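You operate a simulated robot arm through the tools that you are given. There is no shell and no other tool. Be economical: measure what you need, move in short steps, check, and stop when the job is done.

Carry out the task below with a simulated robot arm. There is one attempt and no reset: what you move stays moved.

JOB
Set the three blue rivets in the orange strip, hole 2 first, and draw the strip out.
Fine: blue squeezer, holes 2, 3, 4 in turn; leave the blue dial and valve; hole 5 stays empty.
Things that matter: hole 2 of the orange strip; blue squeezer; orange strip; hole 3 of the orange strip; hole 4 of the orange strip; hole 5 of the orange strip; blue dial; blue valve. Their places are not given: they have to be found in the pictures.

It is judged by the outcome, as a careful person would: the job done as asked, and still so three seconds after it is handed in. It fails if anything else is knocked over, pushed out of place, dropped, spilled or broken.

ROBOT AND FRAMES
A 5-joint arm with a two-finger parallel gripper, fixed in place. Base frame: the origin is at the foot of the arm, x ahead of it, y to its left, z up. Units: m, rad, N and s.
Its first joint turns from -1.152 to 1.152 rad. The tool tilts only in the upright plane through the base axis and itself; it spins freely about its own axis. Payload 1.57 kg.
The TCP is the grasp point between the finger pads, 0.03 m short of the fingertips. In the tool frame z runs along the fingers and y along their closing line. Largest opening 0.08 m; finger width 0.017, thickness 0.012; the body of the gripper, 0.04 by 0.082 m, starts 0.08 m behind the TCP.
Orientation is that of the tool frame in the base frame, as a unit quaternion [w, x, y, z]. With the fingers straight down and closing along the base's y, the tool's x points along the base's -x, its y along +y and its z along -z.

CONTROLS
- The arm moves only by the tool servo_tool. Its argument "commands" is a list of rows, each an object (a shift or turn left out is 0, a gripper value left out holds the last) with "dp": the shift along the tool's x, y, z in mm, a list of three; "delta_rot": the turn, a rotation vector about the tool's x, y, z in rad, a list of three; "gripper": the gripper command, from -1 (fully open) to 1 (shut), values between in proportion. In form: [{"dp": [tx, ty, tz], "delta_rot": [rx, ry, rz], "gripper": gripper}, ...]. A call has 1 to 8 rows; each row is the pose to reach, as a shift and turn from the pose commanded when the call began, along the tool's axes at that moment. Rows are played at 5 a second. More than 0.05 m and 0.15 rad between two rows, or a gripper value outside its range, and nothing of the call is played. Where a pose cannot be reached the arm comes as near as it can. A force on the tool above 60 N (or 10 N above the force at the start of the call, whichever is more), or a blocked arm, ends the call early, and 0.2 s more pass. The fingers move at their own pace (about 0.153 m/s each) and stop on an object; they squeeze with about 38 N. The grip force told is the motor's: it shows also when the fingers shut on nothing. Time passes only in rows, and 0.2 s behind the last, so rows that repeat a pose let the fingers close. It gives the time, the measured TCP pose, the force on the tool (base axes), the opening and the grip force at its end, in the units of the frame above (readings bear some noise), and new pictures: "show" is both (left out), scene, wrist or none.
- Cameras (640 x 400 px; columns grow to the right, rows downward): "scene" is fixed at [0.0553, 0.4084, 0.5343]; the picture's right is [-0.58, -0.82, 0.00], its down [-0.38, 0.27, -0.89] and it looks along [0.72, -0.51, -0.46] (base axes); focal length 251 px, centre (320, 200). "wrist" rides on the gripper at [-0.032, 0, -0.078] in the tool frame; the picture's right is [0.00, -1.00, 0.00], its down [0.97, 0.00, -0.24] and it looks along [0.24, 0.00, 0.97] (tool axes); focal length 218 px, centre (320, 200).
- measure_at(camera, pixels): there is no depth. For up to 12 entries [column, row, z] of the newest picture of that camera ("zoom" is the newest enlarged one), the place [x, y] in the base frame at which the ray of that pixel passes the height z, good to about 0.003 m. It takes no simulated time.
- zoom(camera, box): a new picture of the part [left, top, right, bottom] of that camera's present view, enlarged. It takes no simulated time.
- job_done(): hands the job in; it is judged then, once.

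Work in short steps. Measure before you move; look again where a grasp or a placing could have gone wrong, and mend it. You have 80 turns and 170 pictures in all, those below and enlarged ones among them. Open the gripper and draw the arm clear of the work before you hand the job in, unless the task says otherwise; then end with one line.

The tools are called after ">>>" as name(argument=value, ...) on one line, values as JSON. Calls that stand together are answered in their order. servo_tool: Moves the arm, as the interface text tells. Its arguments: {"type":"object","properties":{"commands":{"type":"array","items":{"type":"object","properties":{"dp":{"type":"array","items":{"type":"number"}},"delta_rot":{"type":"array","items":{"type":"number"}},"gripper":{"type":"number"}}}},"show":{"type":"string","enum":["both","scene","wrist","none"]}},"required":["commands"]} The other tools are called the same way: measure_at (camera, pixels) gives the place at which the rays of pixels pass given heights; zoom (camera, box) takes an enlarged picture of a part of a camera's view; job_done () hands the job in.

At the start:

```text
time_s: 0.0
tcp_pos: [0.3286, -0.09, 0.448]
tcp_rot: [-0.001, 0.0, 1.0, 0.0]
contact_force: [-0.4, -0.2, 0.5]
opening: 0.08
grasp_force: 0.1
```

scene: 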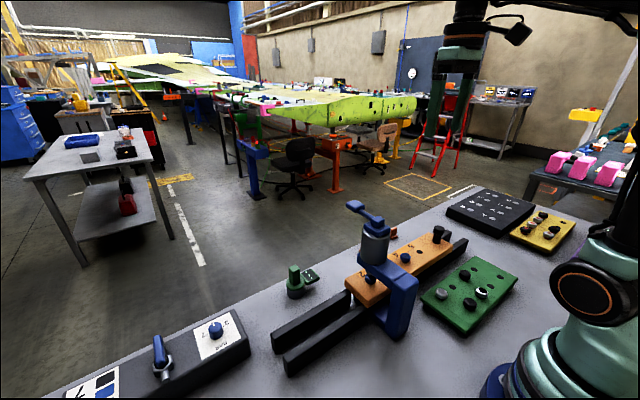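
wrist: 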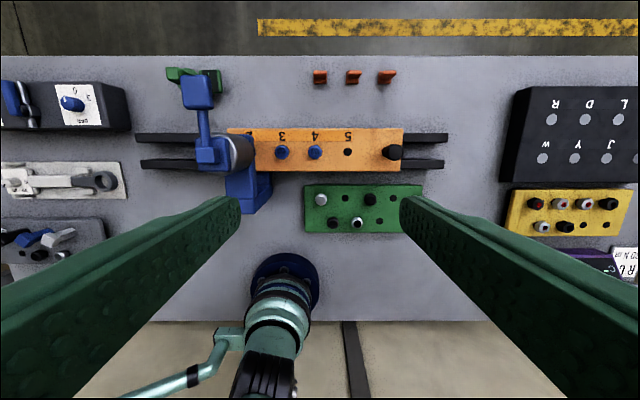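

I see the blue squeezer over the orange strip on two dark rails. I'll zoom in on both views to understand the mechanism.

>>> zoom(camera="scene", box=[260, 180, 480, 380])

>>> zoom(camera="wrist", box=[120, 50, 460, 250])

>>> zoom(camera="wrist", box=[0, 60, 140, 270])

>>> zoom(camera="scene", box=[50, 280, 280, 400])

```text
2.00 times, centred on (370, 280) of scene
```

zoom: 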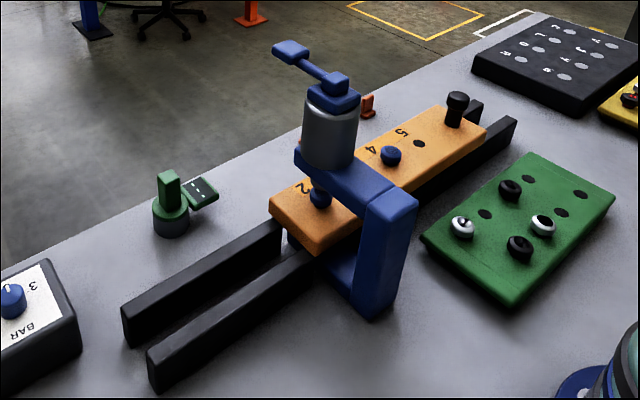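

```text
1.88 times, centred on (290, 150) of wrist
```

zoom: 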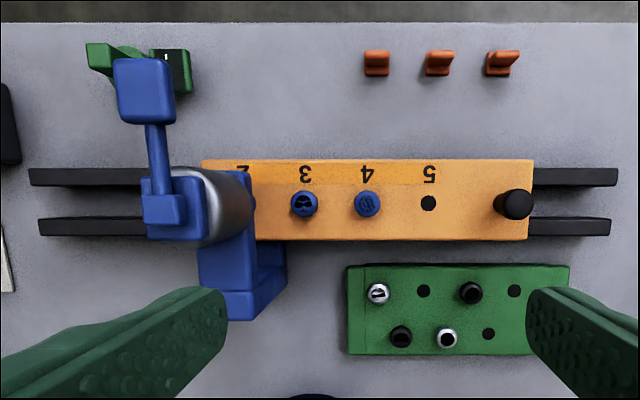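

```text
1.90 times, centred on (70, 165) of wrist
```

zoom: 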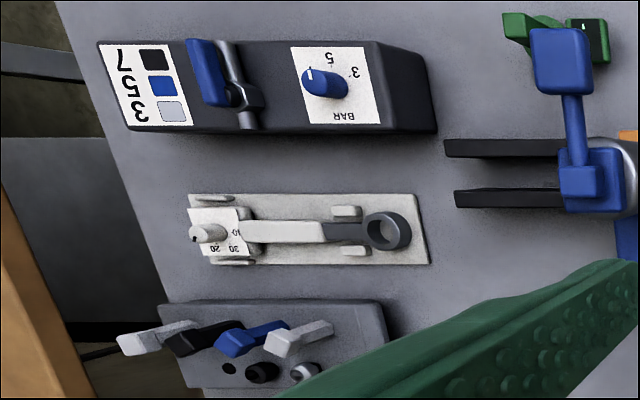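

```text
2.78 times, centred on (165, 340) of scene
```

zoom: 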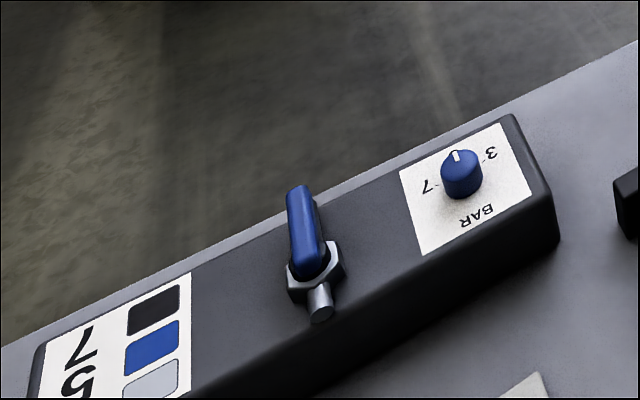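

I'll measure the strip, the holes and the squeezer in both views at several heights to triangulate them.

>>> measure_at(camera="wrist", pixels=[[282, 152, 0.11], [315, 152, 0.11], [347, 152, 0.11], [347, 152, 0.09], [394, 152, 0.14], [228, 130, 0.1], [403, 171, 0.1], [197, 92, 0.26], [197, 92, 0.22], [208, 152, 0.24], [135, 138, 0.09], [447, 163, 0.09]])

>>> measure_at(camera="scene", pixels=[[370, 278, 0.11], [405, 258, 0.11], [419, 251, 0.11], [419, 251, 0.09], [438, 230, 0.14], [355, 206, 0.26], [355, 206, 0.22], [377, 222, 0.24], [374, 258, 0.18], [398, 335, 0.068], [345, 287, 0.1], [367, 305, 0.1]])

```text
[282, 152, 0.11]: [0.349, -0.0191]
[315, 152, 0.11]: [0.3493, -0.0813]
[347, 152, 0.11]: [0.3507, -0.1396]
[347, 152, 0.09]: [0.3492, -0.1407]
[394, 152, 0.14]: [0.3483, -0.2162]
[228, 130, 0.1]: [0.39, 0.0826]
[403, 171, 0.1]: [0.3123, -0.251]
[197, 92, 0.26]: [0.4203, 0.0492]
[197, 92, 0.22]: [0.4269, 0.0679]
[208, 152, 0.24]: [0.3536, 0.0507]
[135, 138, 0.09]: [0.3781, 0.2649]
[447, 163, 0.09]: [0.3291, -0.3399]
```

```text
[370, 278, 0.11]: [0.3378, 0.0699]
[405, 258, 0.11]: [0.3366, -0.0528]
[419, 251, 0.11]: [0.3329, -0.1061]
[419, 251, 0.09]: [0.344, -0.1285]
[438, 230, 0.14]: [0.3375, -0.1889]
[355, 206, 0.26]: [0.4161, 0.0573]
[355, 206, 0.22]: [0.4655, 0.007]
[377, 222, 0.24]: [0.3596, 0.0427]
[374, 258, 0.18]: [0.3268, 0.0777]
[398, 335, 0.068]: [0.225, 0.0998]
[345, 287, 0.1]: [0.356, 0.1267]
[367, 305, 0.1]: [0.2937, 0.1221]
```

The estimates need refining, so I'll zoom in tightly on the scene view for precise pixels.

>>> zoom(camera="scene", box=[330, 190, 430, 252])

>>> zoom(camera="scene", box=[330, 245, 450, 345])

>>> zoom(camera="wrist", box=[170, 60, 290, 220])

```text
6.40 times, centred on (380, 221) of scene
```

zoom: 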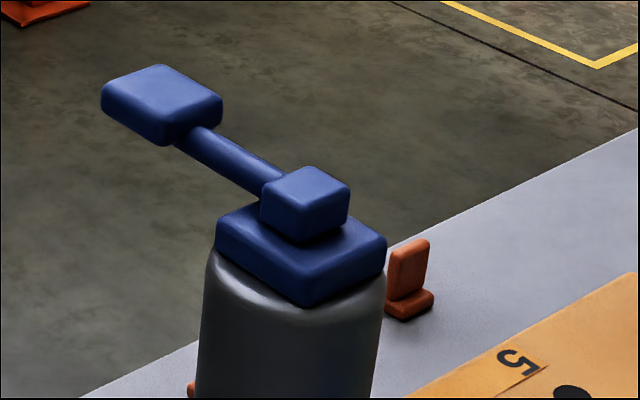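

```text
4.00 times, centred on (390, 295) of scene
```

zoom: 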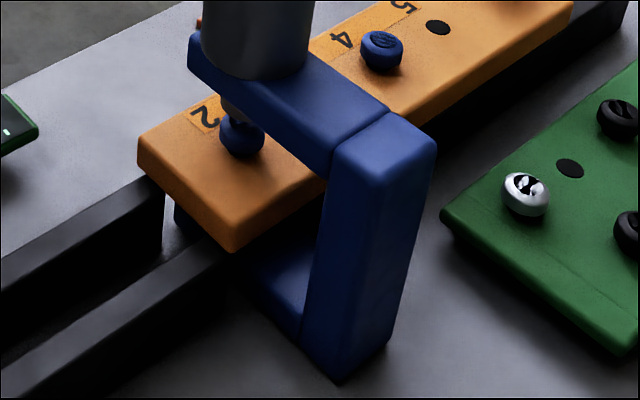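

```text
2.50 times, centred on (230, 140) of wrist
```

zoom: 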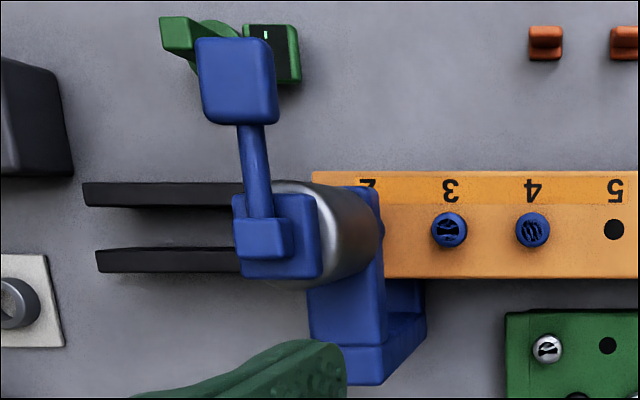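

>>> measure_at(camera="scene", pixels=[[419.5, 251.75, 0.11], [419.5, 251.75, 0.1], [419.5, 251.75, 0.09], [355, 203, 0.28], [355, 203, 0.26], [355, 203, 0.24], [377.7, 218.7, 0.28], [377.7, 218.7, 0.26], [377.7, 218.7, 0.24], [370.3, 278, 0.12], [370.3, 278, 0.1], [405.3, 255.5, 0.11]])

>>> measure_at(camera="wrist", pixels=[[347.6, 152, 0.11], [347.6, 152, 0.1], [347.6, 152, 0.09], [197.2, 89, 0.28], [197.2, 89, 0.26], [197.2, 89, 0.24], [207.2, 154.8, 0.28], [207.2, 154.8, 0.26], [207.2, 154.8, 0.24], [281.6, 152, 0.1], [315, 152, 0.11], [315, 152, 0.1]])

```text
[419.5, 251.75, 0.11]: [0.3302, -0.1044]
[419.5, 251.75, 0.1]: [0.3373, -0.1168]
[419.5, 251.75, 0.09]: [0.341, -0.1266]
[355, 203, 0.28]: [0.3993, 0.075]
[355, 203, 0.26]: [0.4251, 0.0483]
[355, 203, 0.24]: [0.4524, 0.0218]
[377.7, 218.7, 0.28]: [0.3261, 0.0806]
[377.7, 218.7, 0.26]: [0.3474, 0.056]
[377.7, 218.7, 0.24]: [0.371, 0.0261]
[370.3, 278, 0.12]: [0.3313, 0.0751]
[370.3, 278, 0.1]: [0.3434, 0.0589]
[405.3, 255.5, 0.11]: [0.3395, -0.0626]
```

```text
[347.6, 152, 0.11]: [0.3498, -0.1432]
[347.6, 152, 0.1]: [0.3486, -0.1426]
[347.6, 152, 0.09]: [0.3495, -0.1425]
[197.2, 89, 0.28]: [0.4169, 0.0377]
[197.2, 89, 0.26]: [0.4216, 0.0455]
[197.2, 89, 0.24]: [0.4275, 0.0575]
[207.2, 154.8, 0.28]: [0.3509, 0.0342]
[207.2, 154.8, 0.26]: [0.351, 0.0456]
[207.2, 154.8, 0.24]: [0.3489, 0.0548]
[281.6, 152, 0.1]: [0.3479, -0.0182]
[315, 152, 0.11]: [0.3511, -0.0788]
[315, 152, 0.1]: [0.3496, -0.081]
```

Hole 2 looks already aligned beneath the plunger (axis about x 0.349, y 0.047). I'll zoom in on the small green item and the rail end before acting.

>>> zoom(camera="scene", box=[270, 255, 334, 305])

>>> zoom(camera="scene", box=[400, 215, 480, 275])

```text
8.00 times, centred on (302, 280) of scene
```

zoom: 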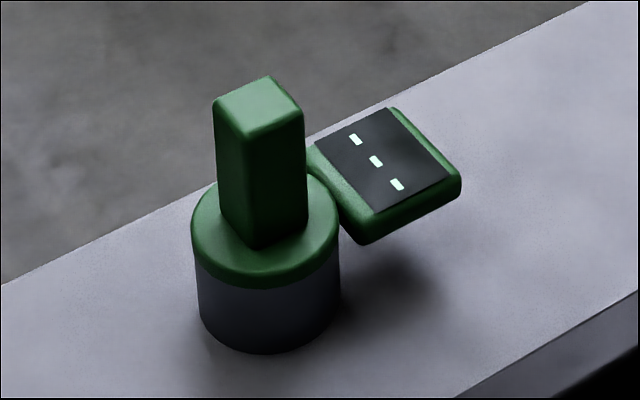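

```text
6.67 times, centred on (440, 245) of scene
```

zoom: 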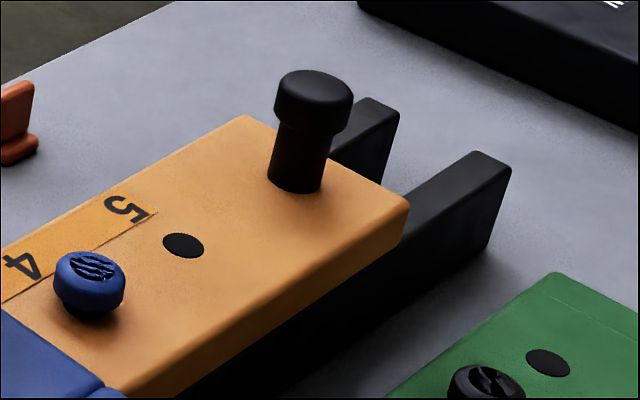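

Next I close the gripper and move above the lever's pad (about 0.423, 0.047, top z 0.26), stopping high to look.

>>> servo_tool(commands=[{"dp": [-24, 34, 20], "gripper": 1}, {"dp": [-48, 68, 40], "gripper": 1}, {"dp": [-72, 102, 60], "gripper": 1}, {"dp": [-94, 137, 80], "gripper": 1}, {"dp": [-94, 137, 80], "gripper": 1}])

```text
time_s: 1.2
tcp_pos: [0.4227, 0.0489, 0.3659]
tcp_rot: [0.0, 0.0, 1.0, 0.0]
contact_force: [0.1, -0.5, -0.2]
opening: 0.0002
grasp_force: 21.1
```

scene: 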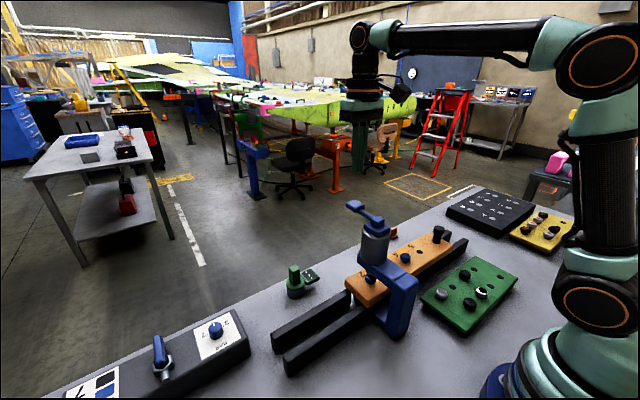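
wrist: 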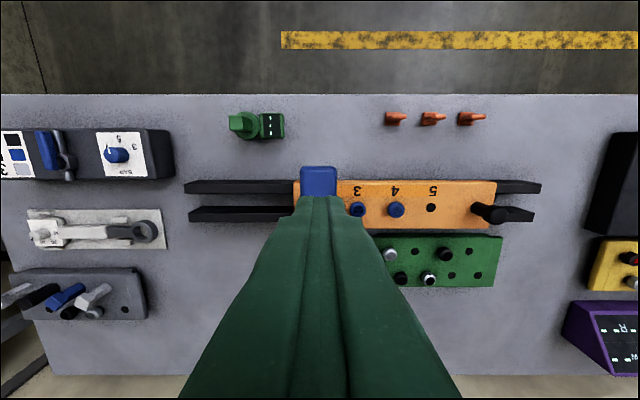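

The wrist view shows the pad at about (318,181), column-centred. I'll check its x before pressing.

>>> zoom(camera="wrist", box=[240, 140, 400, 240])

>>> measure_at(camera="wrist", pixels=[[318, 167, 0.26], [318, 181, 0.26], [318, 195, 0.26], [301, 181, 0.26], [337, 181, 0.26]])

```text
4.00 times, centred on (320, 190) of wrist
```

zoom: 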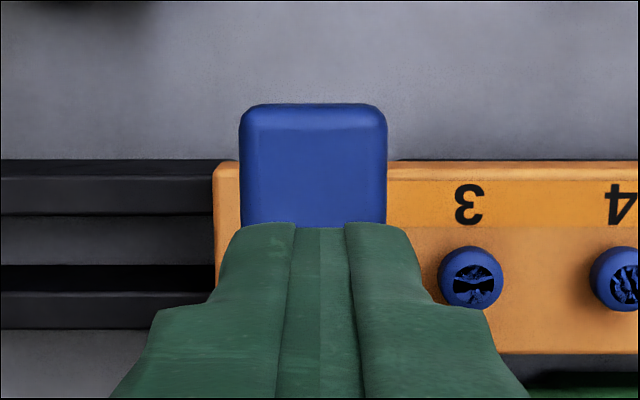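

```text
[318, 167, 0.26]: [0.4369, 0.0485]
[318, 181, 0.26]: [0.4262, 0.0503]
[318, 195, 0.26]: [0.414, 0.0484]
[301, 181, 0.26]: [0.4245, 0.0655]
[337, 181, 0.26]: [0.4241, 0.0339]
```

Pad spans x to 0.437, y 0.034–0.066, so I'm over it. Descending to near contact.

>>> servo_tool(commands=[{"dp": [0, 0, 30]}, {"dp": [0, 0, 60]}, {"dp": [0, 0, 70]}, {"dp": [0, 0, 75]}, {"dp": [0, 0, 78]}], show="scene")

```text
time_s: 2.4
tcp_pos: [0.4243, 0.0469, 0.2905]
tcp_rot: [0.002, 0.001, 1.0, 0.0]
contact_force: [2.7, 1.3, 4.3]
opening: 0.0001
grasp_force: 21.1
```

scene: 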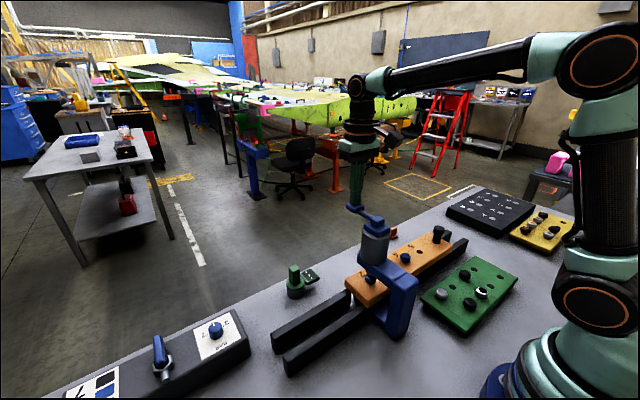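

Contact at TCP z≈0.2905 with ~4 N. I'll press on in small increments.

>>> servo_tool(commands=[{"dp": [0, 0, 3]}, {"dp": [0, 0, 6]}, {"dp": [0, 0, 9]}, {"dp": [0, 0, 9]}], show="scene")

>>> zoom(camera="scene", box=[320, 180, 448, 300])

```text
time_s: 3.4
tcp_pos: [0.4231, 0.0473, 0.2814]
tcp_rot: [0.001, 0.0, 1.0, 0.0]
contact_force: [3.2, -0.2, 5.4]
opening: 0.0001
grasp_force: 21.0
```

scene: 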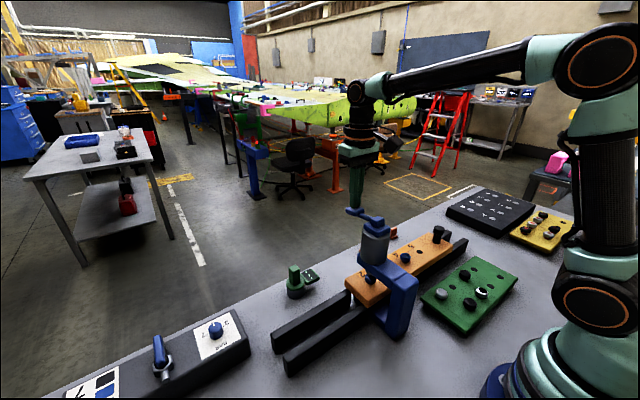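

```text
3.33 times, centred on (384, 240) of scene
```

zoom: 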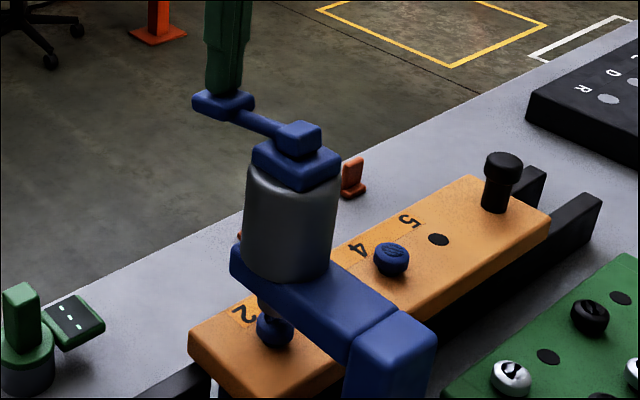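

The lever pivots down under light force. I continue pressing until the stop.

>>> servo_tool(commands=[{"dp": [0, 0, 4]}, {"dp": [0, 0, 8]}, {"dp": [0, 0, 12]}, {"dp": [0, 0, 12]}], show="scene")

>>> zoom(camera="scene", box=[320, 180, 448, 300])

```text
time_s: 4.4
tcp_pos: [0.424, 0.047, 0.2713]
tcp_rot: [0.001, 0.0, 1.0, 0.0]
contact_force: [1.0, 2.9, 12.1]
opening: 0.0002
grasp_force: 20.9
```

scene: 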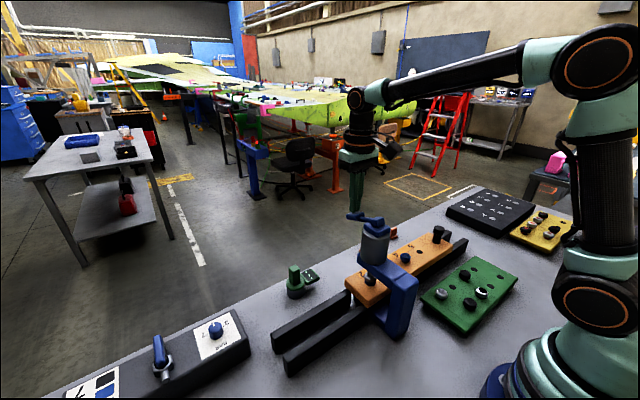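

```text
3.33 times, centred on (384, 240) of scene
```

zoom: 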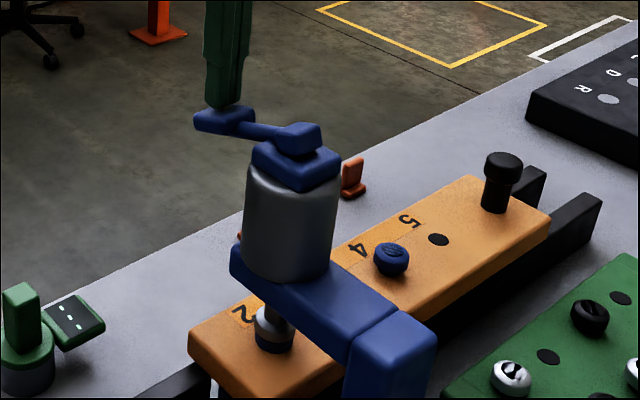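

The plunger is down on rivet 2 with force rising (12 N). I press slightly more, hold, then check.

>>> servo_tool(commands=[{"dp": [0, 0, 4]}, {"dp": [0, 0, 8]}, {"dp": [0, 0, 8]}, {"dp": [0, 0, 8]}, {"dp": [0, 0, 8]}], show="none")

>>> zoom(camera="scene", box=[320, 180, 448, 300])

```text
time_s: 5.6
tcp_pos: [0.427, 0.048, 0.2682]
tcp_rot: [0.012, 0.001, 1.0, 0.001]
contact_force: [9.7, -9.2, 56.8]
opening: 0.0
grasp_force: 21.4
```

```text
3.33 times, centred on (384, 240) of scene
```

zoom: 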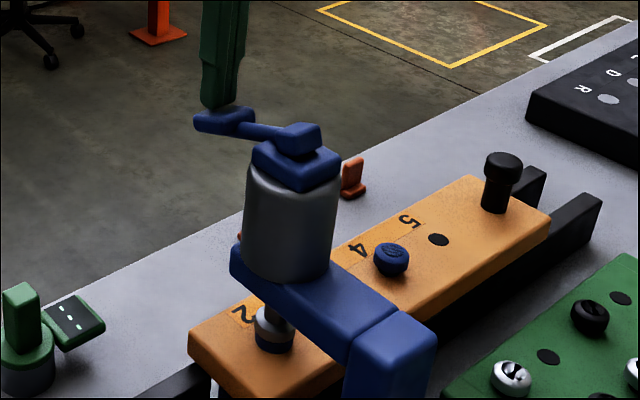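

Hard stop reached (57 N at z 0.268). I release the lever by rising 40 mm and look at rivet 2.

>>> servo_tool(commands=[{"dp": [0, 0, -15]}, {"dp": [0, 0, -40]}, {"dp": [0, 0, -65]}, {"dp": [0, 0, -65]}], show="none")

>>> zoom(camera="scene", box=[320, 180, 448, 300])

>>> zoom(camera="scene", box=[340, 260, 404, 300])

```text
time_s: 6.6
tcp_pos: [0.4221, 0.0471, 0.3267]
tcp_rot: [-0.001, 0.0, 1.0, 0.0]
contact_force: [0.7, 0.6, -0.2]
opening: 0.0
grasp_force: 21.2
```

```text
3.33 times, centred on (384, 240) of scene
```

zoom: 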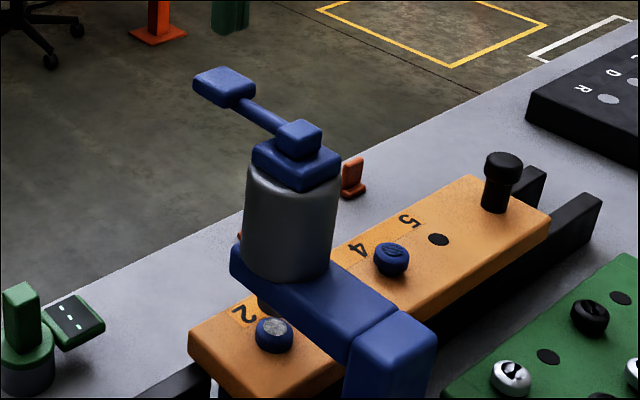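

```text
10.00 times, centred on (372, 280) of scene
```

zoom: 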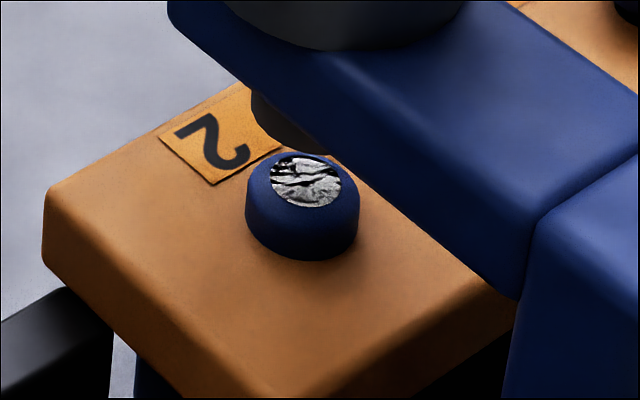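

Rivet 2 shows a silver set mandrel and the lever sprang back. Now I move over the black knob (about 0.348, −0.215) and open the gripper.

>>> servo_tool(commands=[{"dp": [10, -40, -10]}, {"dp": [24, -85, -10]}, {"dp": [38, -130, -10], "gripper": -0.2}, {"dp": [52, -175, -10], "gripper": -0.2}, {"dp": [64, -220, 0], "gripper": -0.2}, {"dp": [76, -262, 30], "gripper": -0.2}, {"dp": [76, -262, 70], "gripper": -0.2}, {"dp": [76, -262, 70], "gripper": -0.2}])

```text
refused: row 6 steps farther than a row can; nothing moved
```

>>> servo_tool(commands=[{"dp": [10, -40, -10]}, {"dp": [24, -85, -10]}, {"dp": [38, -130, -10], "gripper": -0.2}, {"dp": [52, -175, -10], "gripper": -0.2}, {"dp": [64, -220, 0], "gripper": -0.2}, {"dp": [76, -262, 15], "gripper": -0.2}, {"dp": [76, -262, 60], "gripper": -0.2}, {"dp": [76, -262, 70], "gripper": -0.2}])

```text
time_s: 8.4
tcp_pos: [0.3471, -0.2156, 0.2549]
tcp_rot: [0.0, 0.0, 1.0, 0.001]
contact_force: [-0.6, 1.1, 0.0]
opening: 0.0478
grasp_force: 0.1
```

scene: 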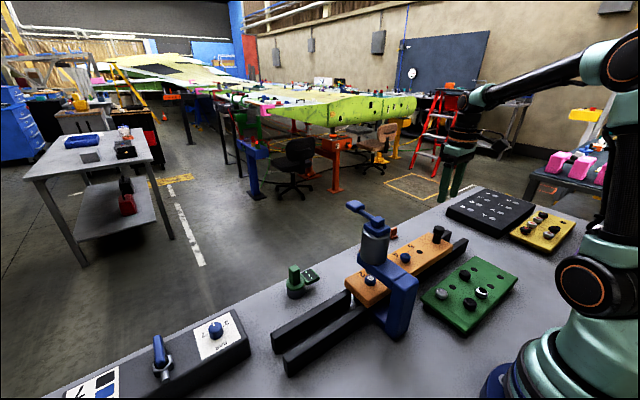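
wrist: 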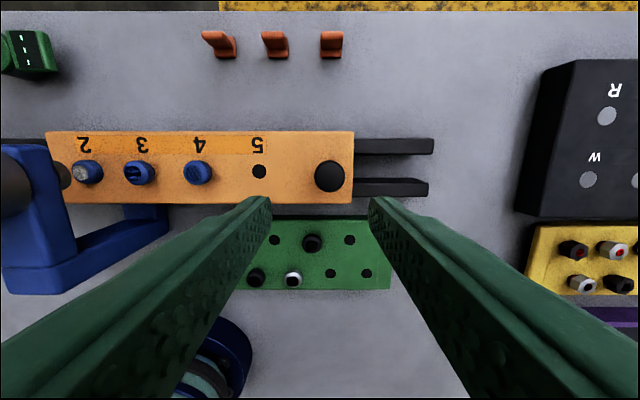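

The knob is at wrist (329,176) and all rivets are visible. I'll measure the knob, holes, and strip.

>>> measure_at(camera="wrist", pixels=[[329, 176, 0.14], [329, 176, 0.12], [259, 171, 0.09], [259, 171, 0.1], [259, 171, 0.11], [199, 173, 0.1], [140, 173, 0.1], [87, 172, 0.1], [45, 133, 0.1], [352, 133, 0.1], [354, 204, 0.1], [432, 146, 0.09]])

>>> zoom(camera="wrist", box=[0, 110, 200, 235])

>>> measure_at(camera="scene", pixels=[[439.1, 228.5, 0.13], [439.1, 228.5, 0.12], [439.1, 228.5, 0.11], [439.1, 243, 0.1], [439.1, 243, 0.09], [419.5, 251.75, 0.08]])

```text
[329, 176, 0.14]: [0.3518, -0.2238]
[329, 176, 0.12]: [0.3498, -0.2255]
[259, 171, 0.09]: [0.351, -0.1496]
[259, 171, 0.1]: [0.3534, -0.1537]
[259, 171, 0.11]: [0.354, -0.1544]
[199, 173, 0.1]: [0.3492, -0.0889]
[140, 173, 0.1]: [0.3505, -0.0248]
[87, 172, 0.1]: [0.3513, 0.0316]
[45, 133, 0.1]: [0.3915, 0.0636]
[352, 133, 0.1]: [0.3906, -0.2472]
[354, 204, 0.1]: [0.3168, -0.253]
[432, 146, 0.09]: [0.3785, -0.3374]
```

```text
3.20 times, centred on (100, 172) of wrist
```

zoom: 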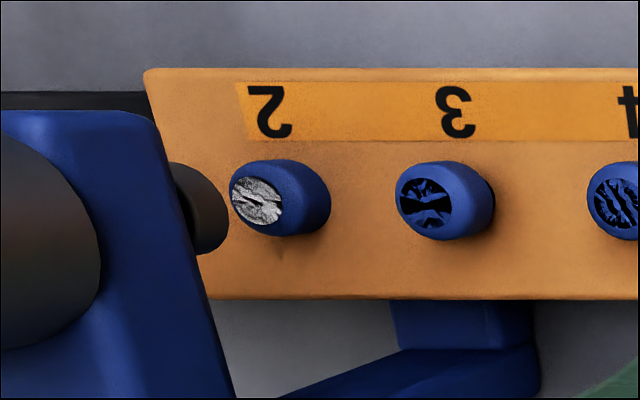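

```text
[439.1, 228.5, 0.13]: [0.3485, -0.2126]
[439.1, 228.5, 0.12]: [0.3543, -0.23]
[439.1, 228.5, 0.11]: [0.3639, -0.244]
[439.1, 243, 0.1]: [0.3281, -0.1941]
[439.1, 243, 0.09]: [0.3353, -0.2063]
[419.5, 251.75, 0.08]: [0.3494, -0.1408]
```

The knob centre is about (0.351, −0.2225) with head top near z 0.13. I'll descend partway, wider open, and check in both views.

>>> servo_tool(commands=[{"dp": [-4, -6.5, 30], "gripper": -0.5}, {"dp": [-4, -6.5, 65], "gripper": -0.5}, {"dp": [-4, -6.5, 85], "gripper": -0.5}, {"dp": [-4, -6.5, 85], "gripper": -0.5}])

>>> zoom(camera="scene", box=[400, 200, 480, 250])

```text
time_s: 9.4
tcp_pos: [0.3522, -0.2201, 0.171]
tcp_rot: [0.0, 0.0, 1.0, -0.001]
contact_force: [-0.5, 0.1, -1.1]
opening: 0.0601
grasp_force: 0.0
```

scene: 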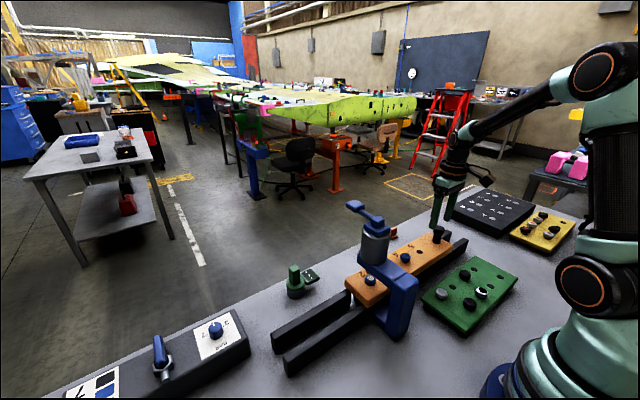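
wrist: 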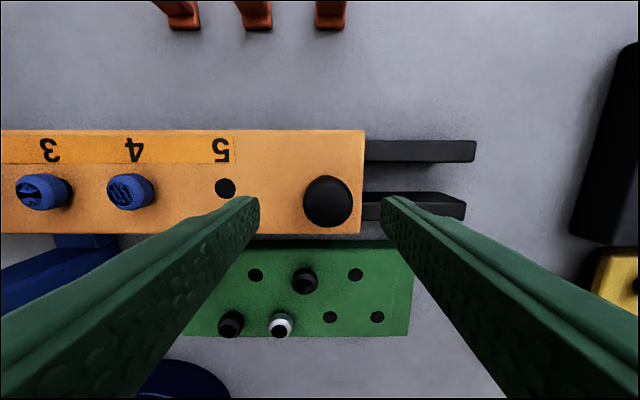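

```text
8.00 times, centred on (440, 225) of scene
```

zoom: 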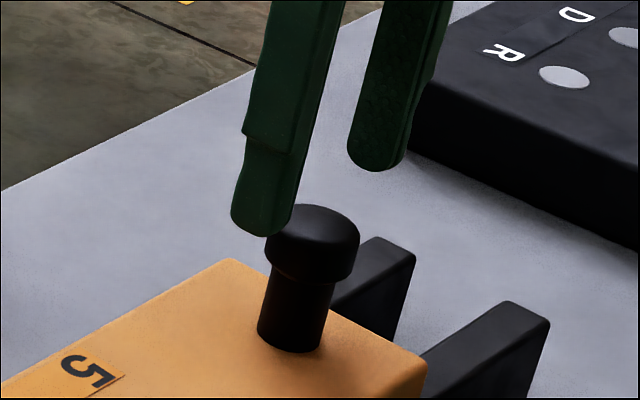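

Fingertips at z 0.141 are just above the knob head (~0.131), strip top ~0.088. I shift −3.5 mm in y, descend to TCP z≈0.128 and close.

>>> servo_tool(commands=[{"dp": [0, -3.5, 10], "gripper": -0.5}, {"dp": [0, -3.5, 28], "gripper": -0.5}, {"dp": [0, -3.5, 43], "gripper": -0.5}, {"dp": [0, -3.5, 43], "gripper": 0}, {"dp": [0, -3.5, 43], "gripper": 0.3}, {"dp": [0, -3.5, 43], "gripper": 1}, {"dp": [0, -3.5, 43], "gripper": 1}])

>>> zoom(camera="scene", box=[330, 215, 490, 315])

```text
time_s: 11.0
tcp_pos: [0.3516, -0.2247, 0.1279]
tcp_rot: [0.0, -0.001, 1.0, 0.0]
contact_force: [1.5, -1.9, -5.9]
opening: 0.0296
grasp_force: 38.7
```

scene: 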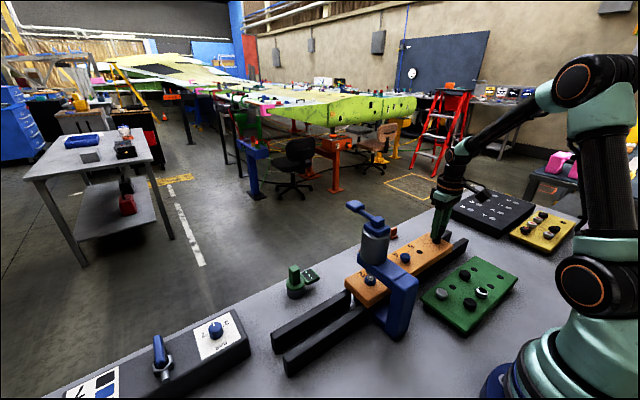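
wrist: 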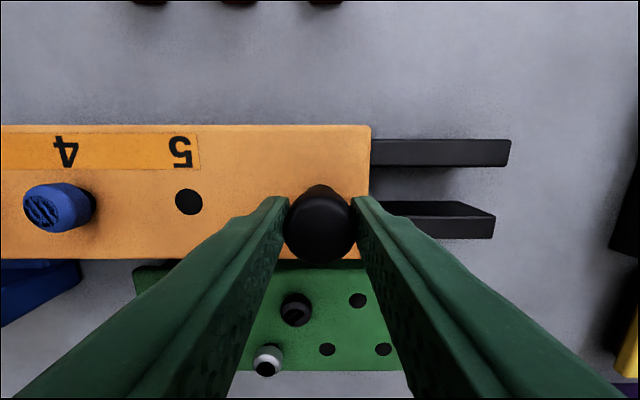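

```text
4.00 times, centred on (410, 265) of scene
```

zoom: 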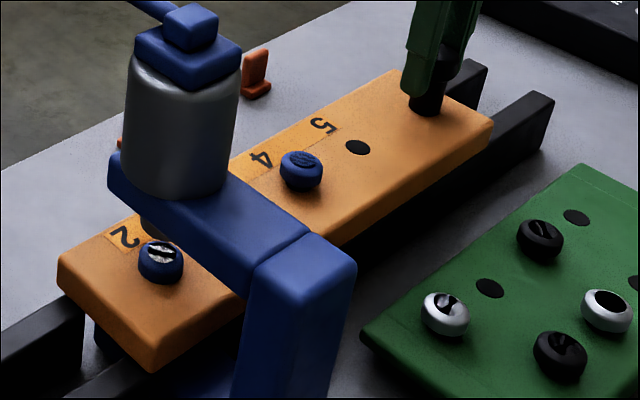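

Knob is gripped (opening 29.6 mm). I slide the strip +y by ~58 mm and check where rivet 3 lands relative to the plunger.

>>> servo_tool(commands=[{"dp": [0, 10, 0]}, {"dp": [0, 22, 0]}, {"dp": [0, 34, 0]}, {"dp": [0, 46, 0]}, {"dp": [0, 58, 0]}, {"dp": [0, 58, 0]}])

>>> zoom(camera="scene", box=[310, 245, 430, 345])

```text
time_s: 12.4
tcp_pos: [0.3511, -0.1656, 0.1277]
tcp_rot: [0.0, 0.0, 1.0, 0.001]
contact_force: [-12.7, 2.5, 29.9]
opening: 0.0293
grasp_force: 39.8
```

scene: 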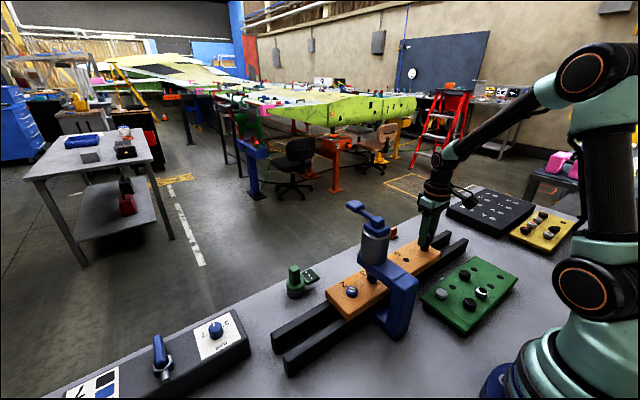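
wrist: 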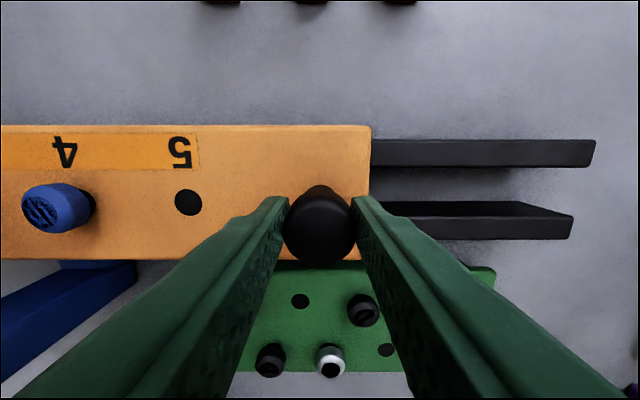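

```text
4.00 times, centred on (370, 295) of scene
```

zoom: 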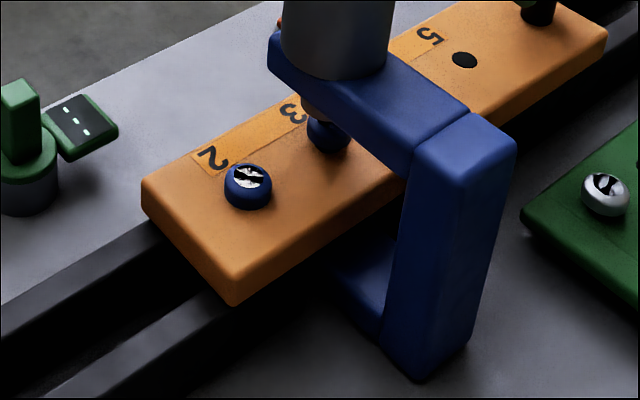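

Rivet 3 is close to where rivet 2 stood; I'll compare using the identical box as before (rivet 2 stood at (242,135) there).

>>> zoom(camera="scene", box=[330, 245, 450, 345])

>>> zoom(camera="scene", box=[340, 260, 404, 300])

```text
4.00 times, centred on (390, 295) of scene
```

zoom: 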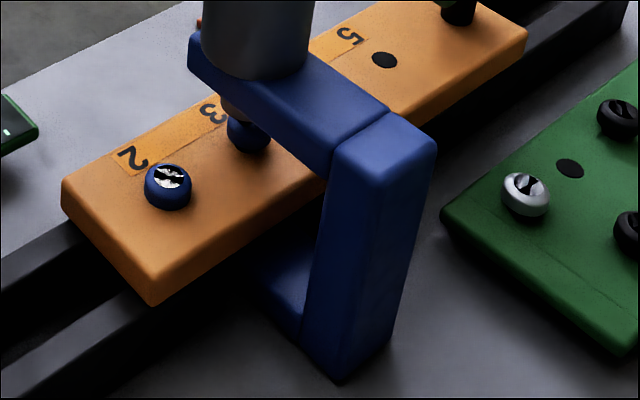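

```text
10.00 times, centred on (372, 280) of scene
```

zoom: 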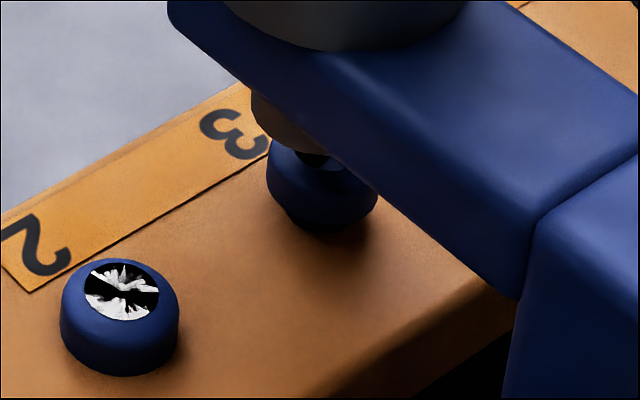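

Rivet 3 is at column 322 versus 302 for rivet 2's set position, i.e. about 2 scene px or ~6 mm short. I nudge +6 mm.

>>> servo_tool(commands=[{"dp": [0, 3, 0]}, {"dp": [0, 6, 0]}, {"dp": [0, 6, 0]}], show="none")

>>> zoom(camera="scene", box=[340, 260, 404, 300])

```text
time_s: 13.2
tcp_pos: [0.3514, -0.1602, 0.1274]
tcp_rot: [0.0, 0.0, 1.0, 0.0]
contact_force: [-10.9, -0.2, 27.0]
opening: 0.0293
grasp_force: 38.8
```

```text
10.00 times, centred on (372, 280) of scene
```

zoom: 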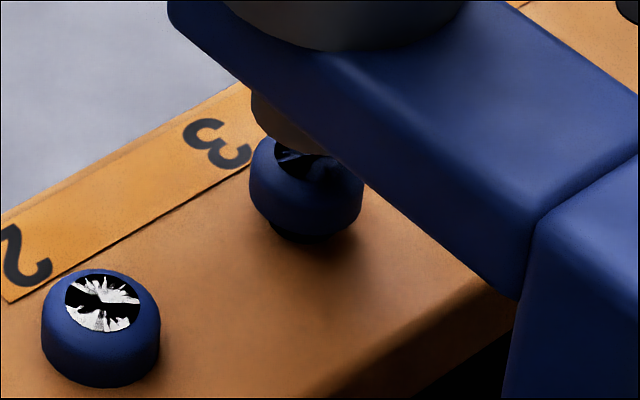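

Within ~1 mm. I nudge +1 mm, then release the knob and lift clear.

>>> servo_tool(commands=[{"dp": [0, 1, 0]}, {"dp": [0, 1, 0]}, {"dp": [0, 1, 0], "gripper": 0}, {"dp": [0, 1, 0], "gripper": -0.4}, {"dp": [0, 1, -40], "gripper": -0.4}, {"dp": [0, 1, -85], "gripper": -0.4}, {"dp": [0, 1, -130], "gripper": -0.4}, {"dp": [0, 1, -175], "gripper": -0.4}], show="none")

>>> zoom(camera="scene", box=[340, 260, 404, 300])

```text
time_s: 15.0
tcp_pos: [0.3526, -0.1601, 0.3026]
tcp_rot: [0.0, 0.0, 1.0, 0.0]
contact_force: [-0.5, 0.0, -0.6]
opening: 0.0558
grasp_force: 0.1
```

```text
10.00 times, centred on (372, 280) of scene
```

zoom: 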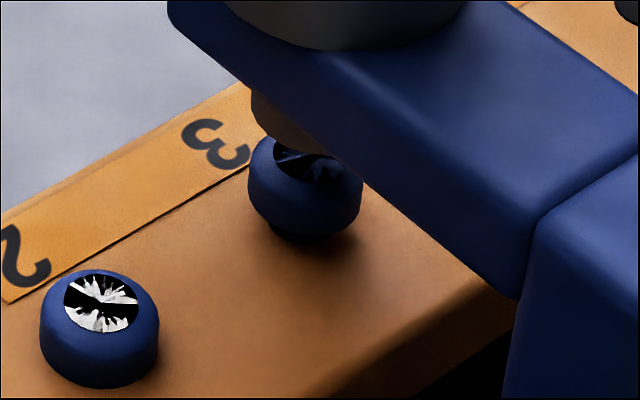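

Rivet 3 is aligned (305 vs 302–307 reference). Back over the lever pad, fingers closing en route.

>>> servo_tool(commands=[{"dp": [0, 0, -30], "gripper": 1}, {"dp": [-18, 40, -30], "gripper": 1}, {"dp": [-36, 85, -30], "gripper": 1}, {"dp": [-54, 125, -30], "gripper": 1}, {"dp": [-71, 165, -30], "gripper": 1}, {"dp": [-71, 207.5, -30], "gripper": 1}, {"dp": [-71, 207.5, -10], "gripper": 1}, {"dp": [-71, 207.5, 0], "gripper": 1}])

```text
time_s: 16.8
tcp_pos: [0.4217, 0.0479, 0.3042]
tcp_rot: [-0.001, 0.0, 1.0, 0.0]
contact_force: [0.4, 0.5, -0.2]
opening: 0.0
grasp_force: 21.2
```

scene: 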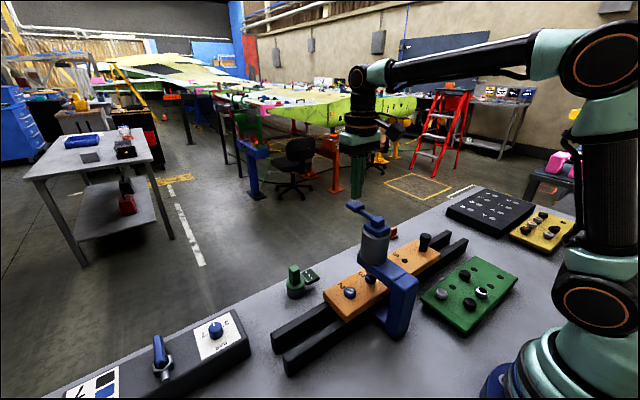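
wrist: 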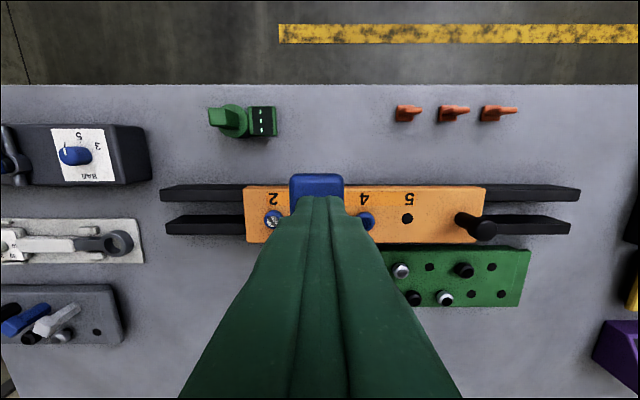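

Positioned as before. I press the same travel: down to commanded z≈0.259, hold, then look.

>>> servo_tool(commands=[{"dp": [0, 0, 12]}, {"dp": [0, 0, 20]}, {"dp": [0, 0, 27]}, {"dp": [0, 0, 33]}, {"dp": [0, 0, 37]}, {"dp": [0, 0, 41]}, {"dp": [0, 0, 44]}, {"dp": [0, 0, 44]}], show="none")

>>> zoom(camera="scene", box=[320, 180, 448, 300])

```text
time_s: 18.5
tcp_pos: [0.4267, 0.0487, 0.2683]
tcp_rot: [0.013, 0.001, 1.0, 0.002]
contact_force: [-0.8, -1.7, 11.6]
opening: 0.0
grasp_force: 20.9
stopped in row 8: the force on the tool passed its limit (the readings are from after the stop); the commanded pose is now the measured one
```

```text
3.33 times, centred on (384, 240) of scene
```

zoom: 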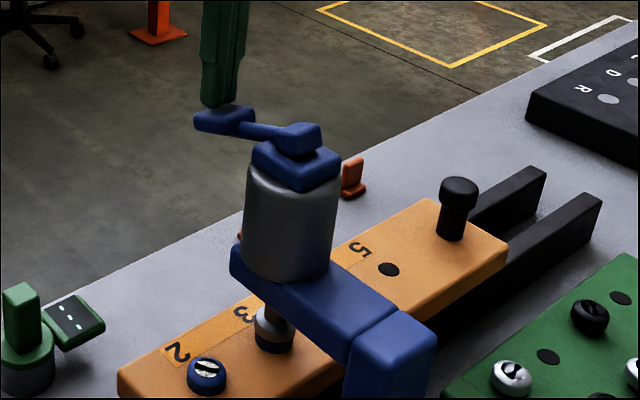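

Same hard-stop position. I lift, straightening the slight tilt, and inspect rivet 3.

>>> servo_tool(commands=[{"dp": [0, 0, -15]}, {"dp": [0, 0, -40], "delta_rot": [0.004, 0.026, -0.002]}, {"dp": [0, 0, -70], "delta_rot": [0.004, 0.026, -0.002]}, {"dp": [0, 0, -70], "delta_rot": [0.004, 0.026, -0.002]}], show="none")

>>> zoom(camera="scene", box=[340, 260, 404, 300])

```text
time_s: 19.5
tcp_pos: [0.4237, 0.048, 0.3368]
tcp_rot: [-0.003, -0.001, 1.0, 0.0]
contact_force: [-0.4, 0.4, 0.4]
opening: 0.0
grasp_force: 21.8
```

```text
10.00 times, centred on (372, 280) of scene
```

zoom: 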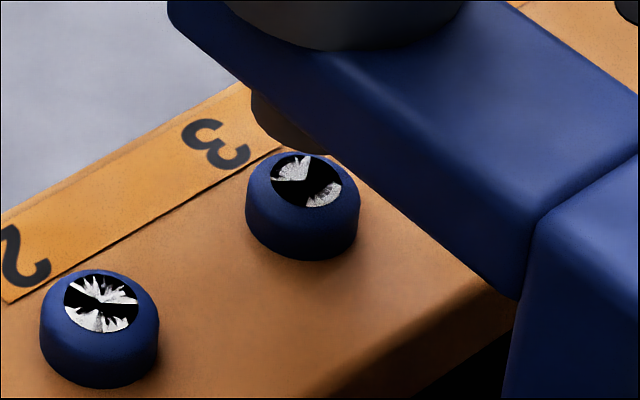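

Rivet 3 is set (column 303, matching reference). Now back to the knob at (0.352, −0.160).

>>> servo_tool(commands=[{"dp": [10, -40, 0], "delta_rot": [0, -0.006, 0]}, {"dp": [25, -85, 0], "delta_rot": [0, -0.006, 0]}, {"dp": [40, -125, 0], "delta_rot": [0, -0.006, 0], "gripper": -0.5}, {"dp": [56, -168, 0], "delta_rot": [0, -0.006, 0], "gripper": -0.5}, {"dp": [72, -208, 0], "delta_rot": [0, -0.006, 0], "gripper": -0.5}, {"dp": [72, -208, 48], "delta_rot": [0, -0.006, 0], "gripper": -0.5}, {"dp": [72, -208, 96], "delta_rot": [0, -0.006, 0], "gripper": -0.5}, {"dp": [72, -208, 140], "delta_rot": [0, -0.006, 0], "gripper": -0.5}])

```text
time_s: 21.3
tcp_pos: [0.3533, -0.1597, 0.1986]
tcp_rot: [0.001, 0.0, 1.0, -0.001]
contact_force: [0.3, 0.0, 0.5]
opening: 0.0603
grasp_force: 0.1
```

scene: 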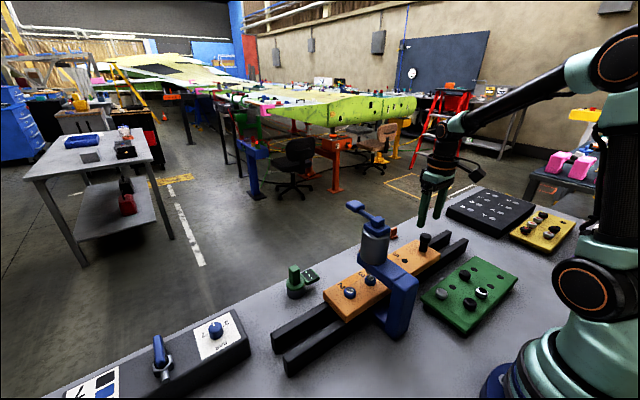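
wrist: 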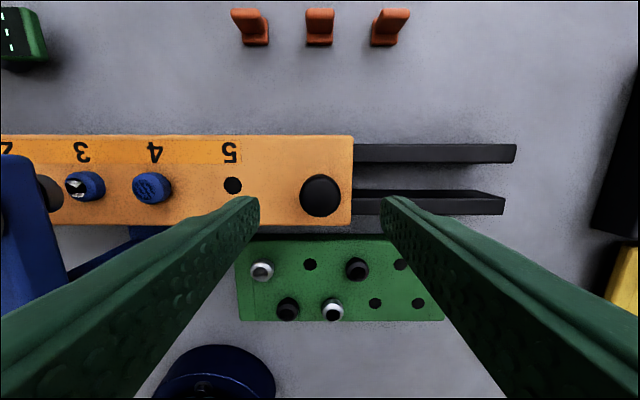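

Knob is at column 320, centred. Descend to z≈0.129 and grip.

>>> servo_tool(commands=[{"dp": [0, 0, 35]}, {"dp": [0, 0, 60]}, {"dp": [0, 0, 69]}, {"dp": [0, 0, 69], "gripper": 0}, {"dp": [0, 0, 69], "gripper": 0.3}, {"dp": [0, 0, 69], "gripper": 1}, {"dp": [0, 0, 69], "gripper": 1}], show="scene")

```text
time_s: 22.9
tcp_pos: [0.3514, -0.1615, 0.129]
tcp_rot: [0.001, -0.001, 1.0, 0.0]
contact_force: [4.4, 6.8, -4.8]
opening: 0.0291
grasp_force: 38.8
```

scene: 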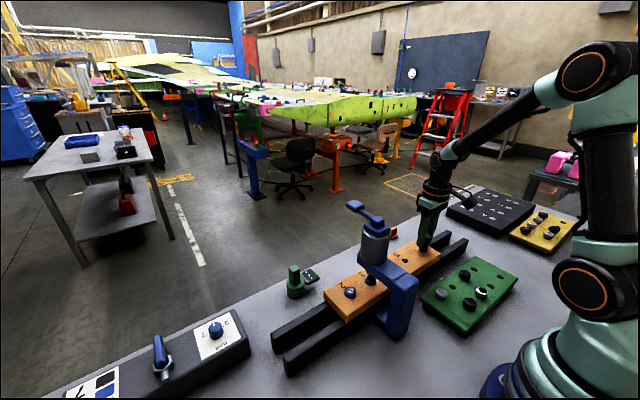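

Gripped. I slide +65 mm to bring hole 4 under the plunger.

>>> servo_tool(commands=[{"dp": [0, 12, 0]}, {"dp": [0, 25, 0]}, {"dp": [0, 38, 0]}, {"dp": [0, 50, 0]}, {"dp": [0, 60, 0]}, {"dp": [0, 65, 0]}, {"dp": [0, 65, 0]}], show="scene")

>>> zoom(camera="scene", box=[340, 260, 404, 300])

```text
time_s: 24.5
tcp_pos: [0.3522, -0.0953, 0.1292]
tcp_rot: [0.001, 0.0, 1.0, 0.0]
contact_force: [-9.6, -1.7, 29.6]
opening: 0.0295
grasp_force: 39.4
```

scene: 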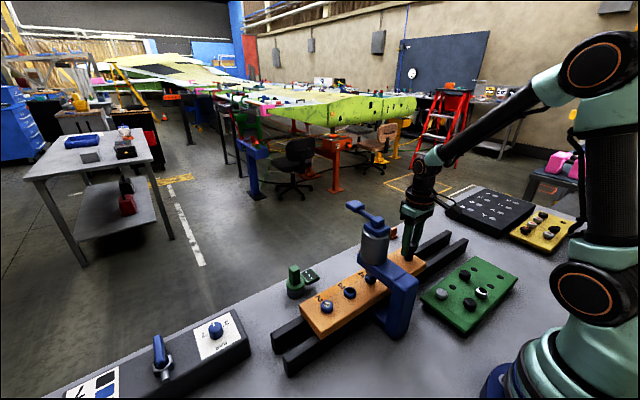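

```text
10.00 times, centred on (372, 280) of scene
```

zoom: 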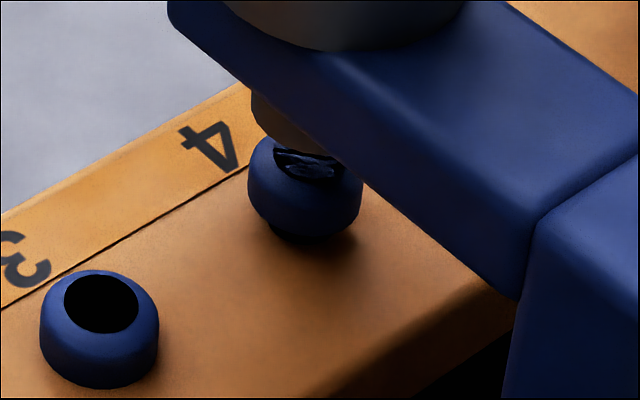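

Rivet 4 is at column 305, identical to rivet 3's position. Release, lift.

>>> servo_tool(commands=[{"dp": [0, 0, 0], "gripper": 0}, {"dp": [0, 0, 0], "gripper": -0.4}, {"dp": [0, 0, -40], "gripper": -0.4}, {"dp": [0, 0, -85], "gripper": -0.4}, {"dp": [0, 0, -130], "gripper": -0.4}, {"dp": [0, 0, -175], "gripper": -0.4}, {"dp": [0, 0, -205], "gripper": 1}, {"dp": [0, 0, -205], "gripper": 1}], show="none")

>>> zoom(camera="scene", box=[340, 260, 404, 300])

```text
time_s: 26.3
tcp_pos: [0.3508, -0.0949, 0.3325]
tcp_rot: [0.001, 0.001, 1.0, 0.0]
contact_force: [-0.2, 0.2, 0.7]
opening: 0.0
grasp_force: 21.5
```

```text
10.00 times, centred on (372, 280) of scene
```

zoom: 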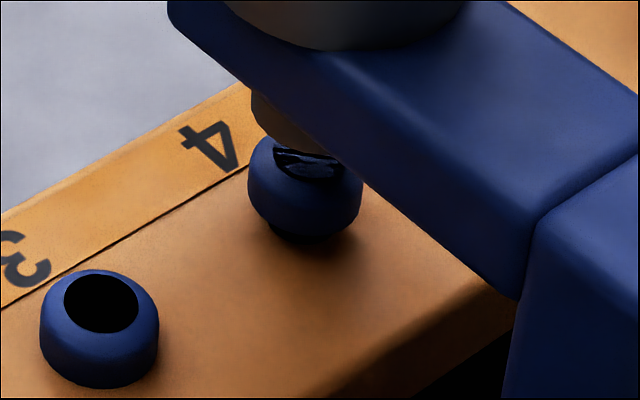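

Still aligned. I move over the lever pad.

>>> servo_tool(commands=[{"dp": [-18, 36, 0]}, {"dp": [-36, 72, 0]}, {"dp": [-54, 108, 0]}, {"dp": [-72, 142.5, 0]}, {"dp": [-72, 142.5, 15]}, {"dp": [-72, 142.5, 30]}, {"dp": [-72, 142.5, 30]}], show="wrist")

```text
time_s: 27.9
tcp_pos: [0.4232, 0.0478, 0.3041]
tcp_rot: [0.001, 0.0, 1.0, -0.001]
contact_force: [0.0, -0.1, 0.0]
opening: 0.0
grasp_force: 20.9
```

wrist: 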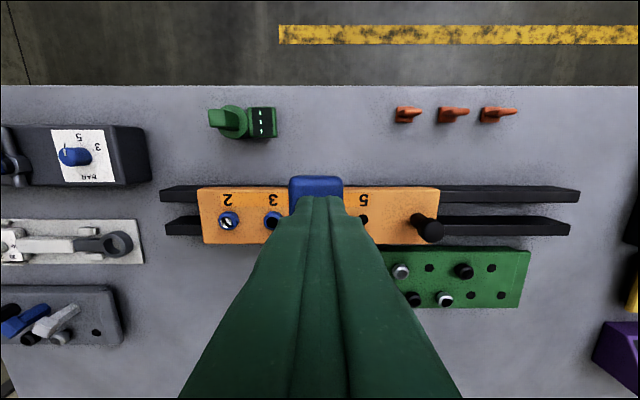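

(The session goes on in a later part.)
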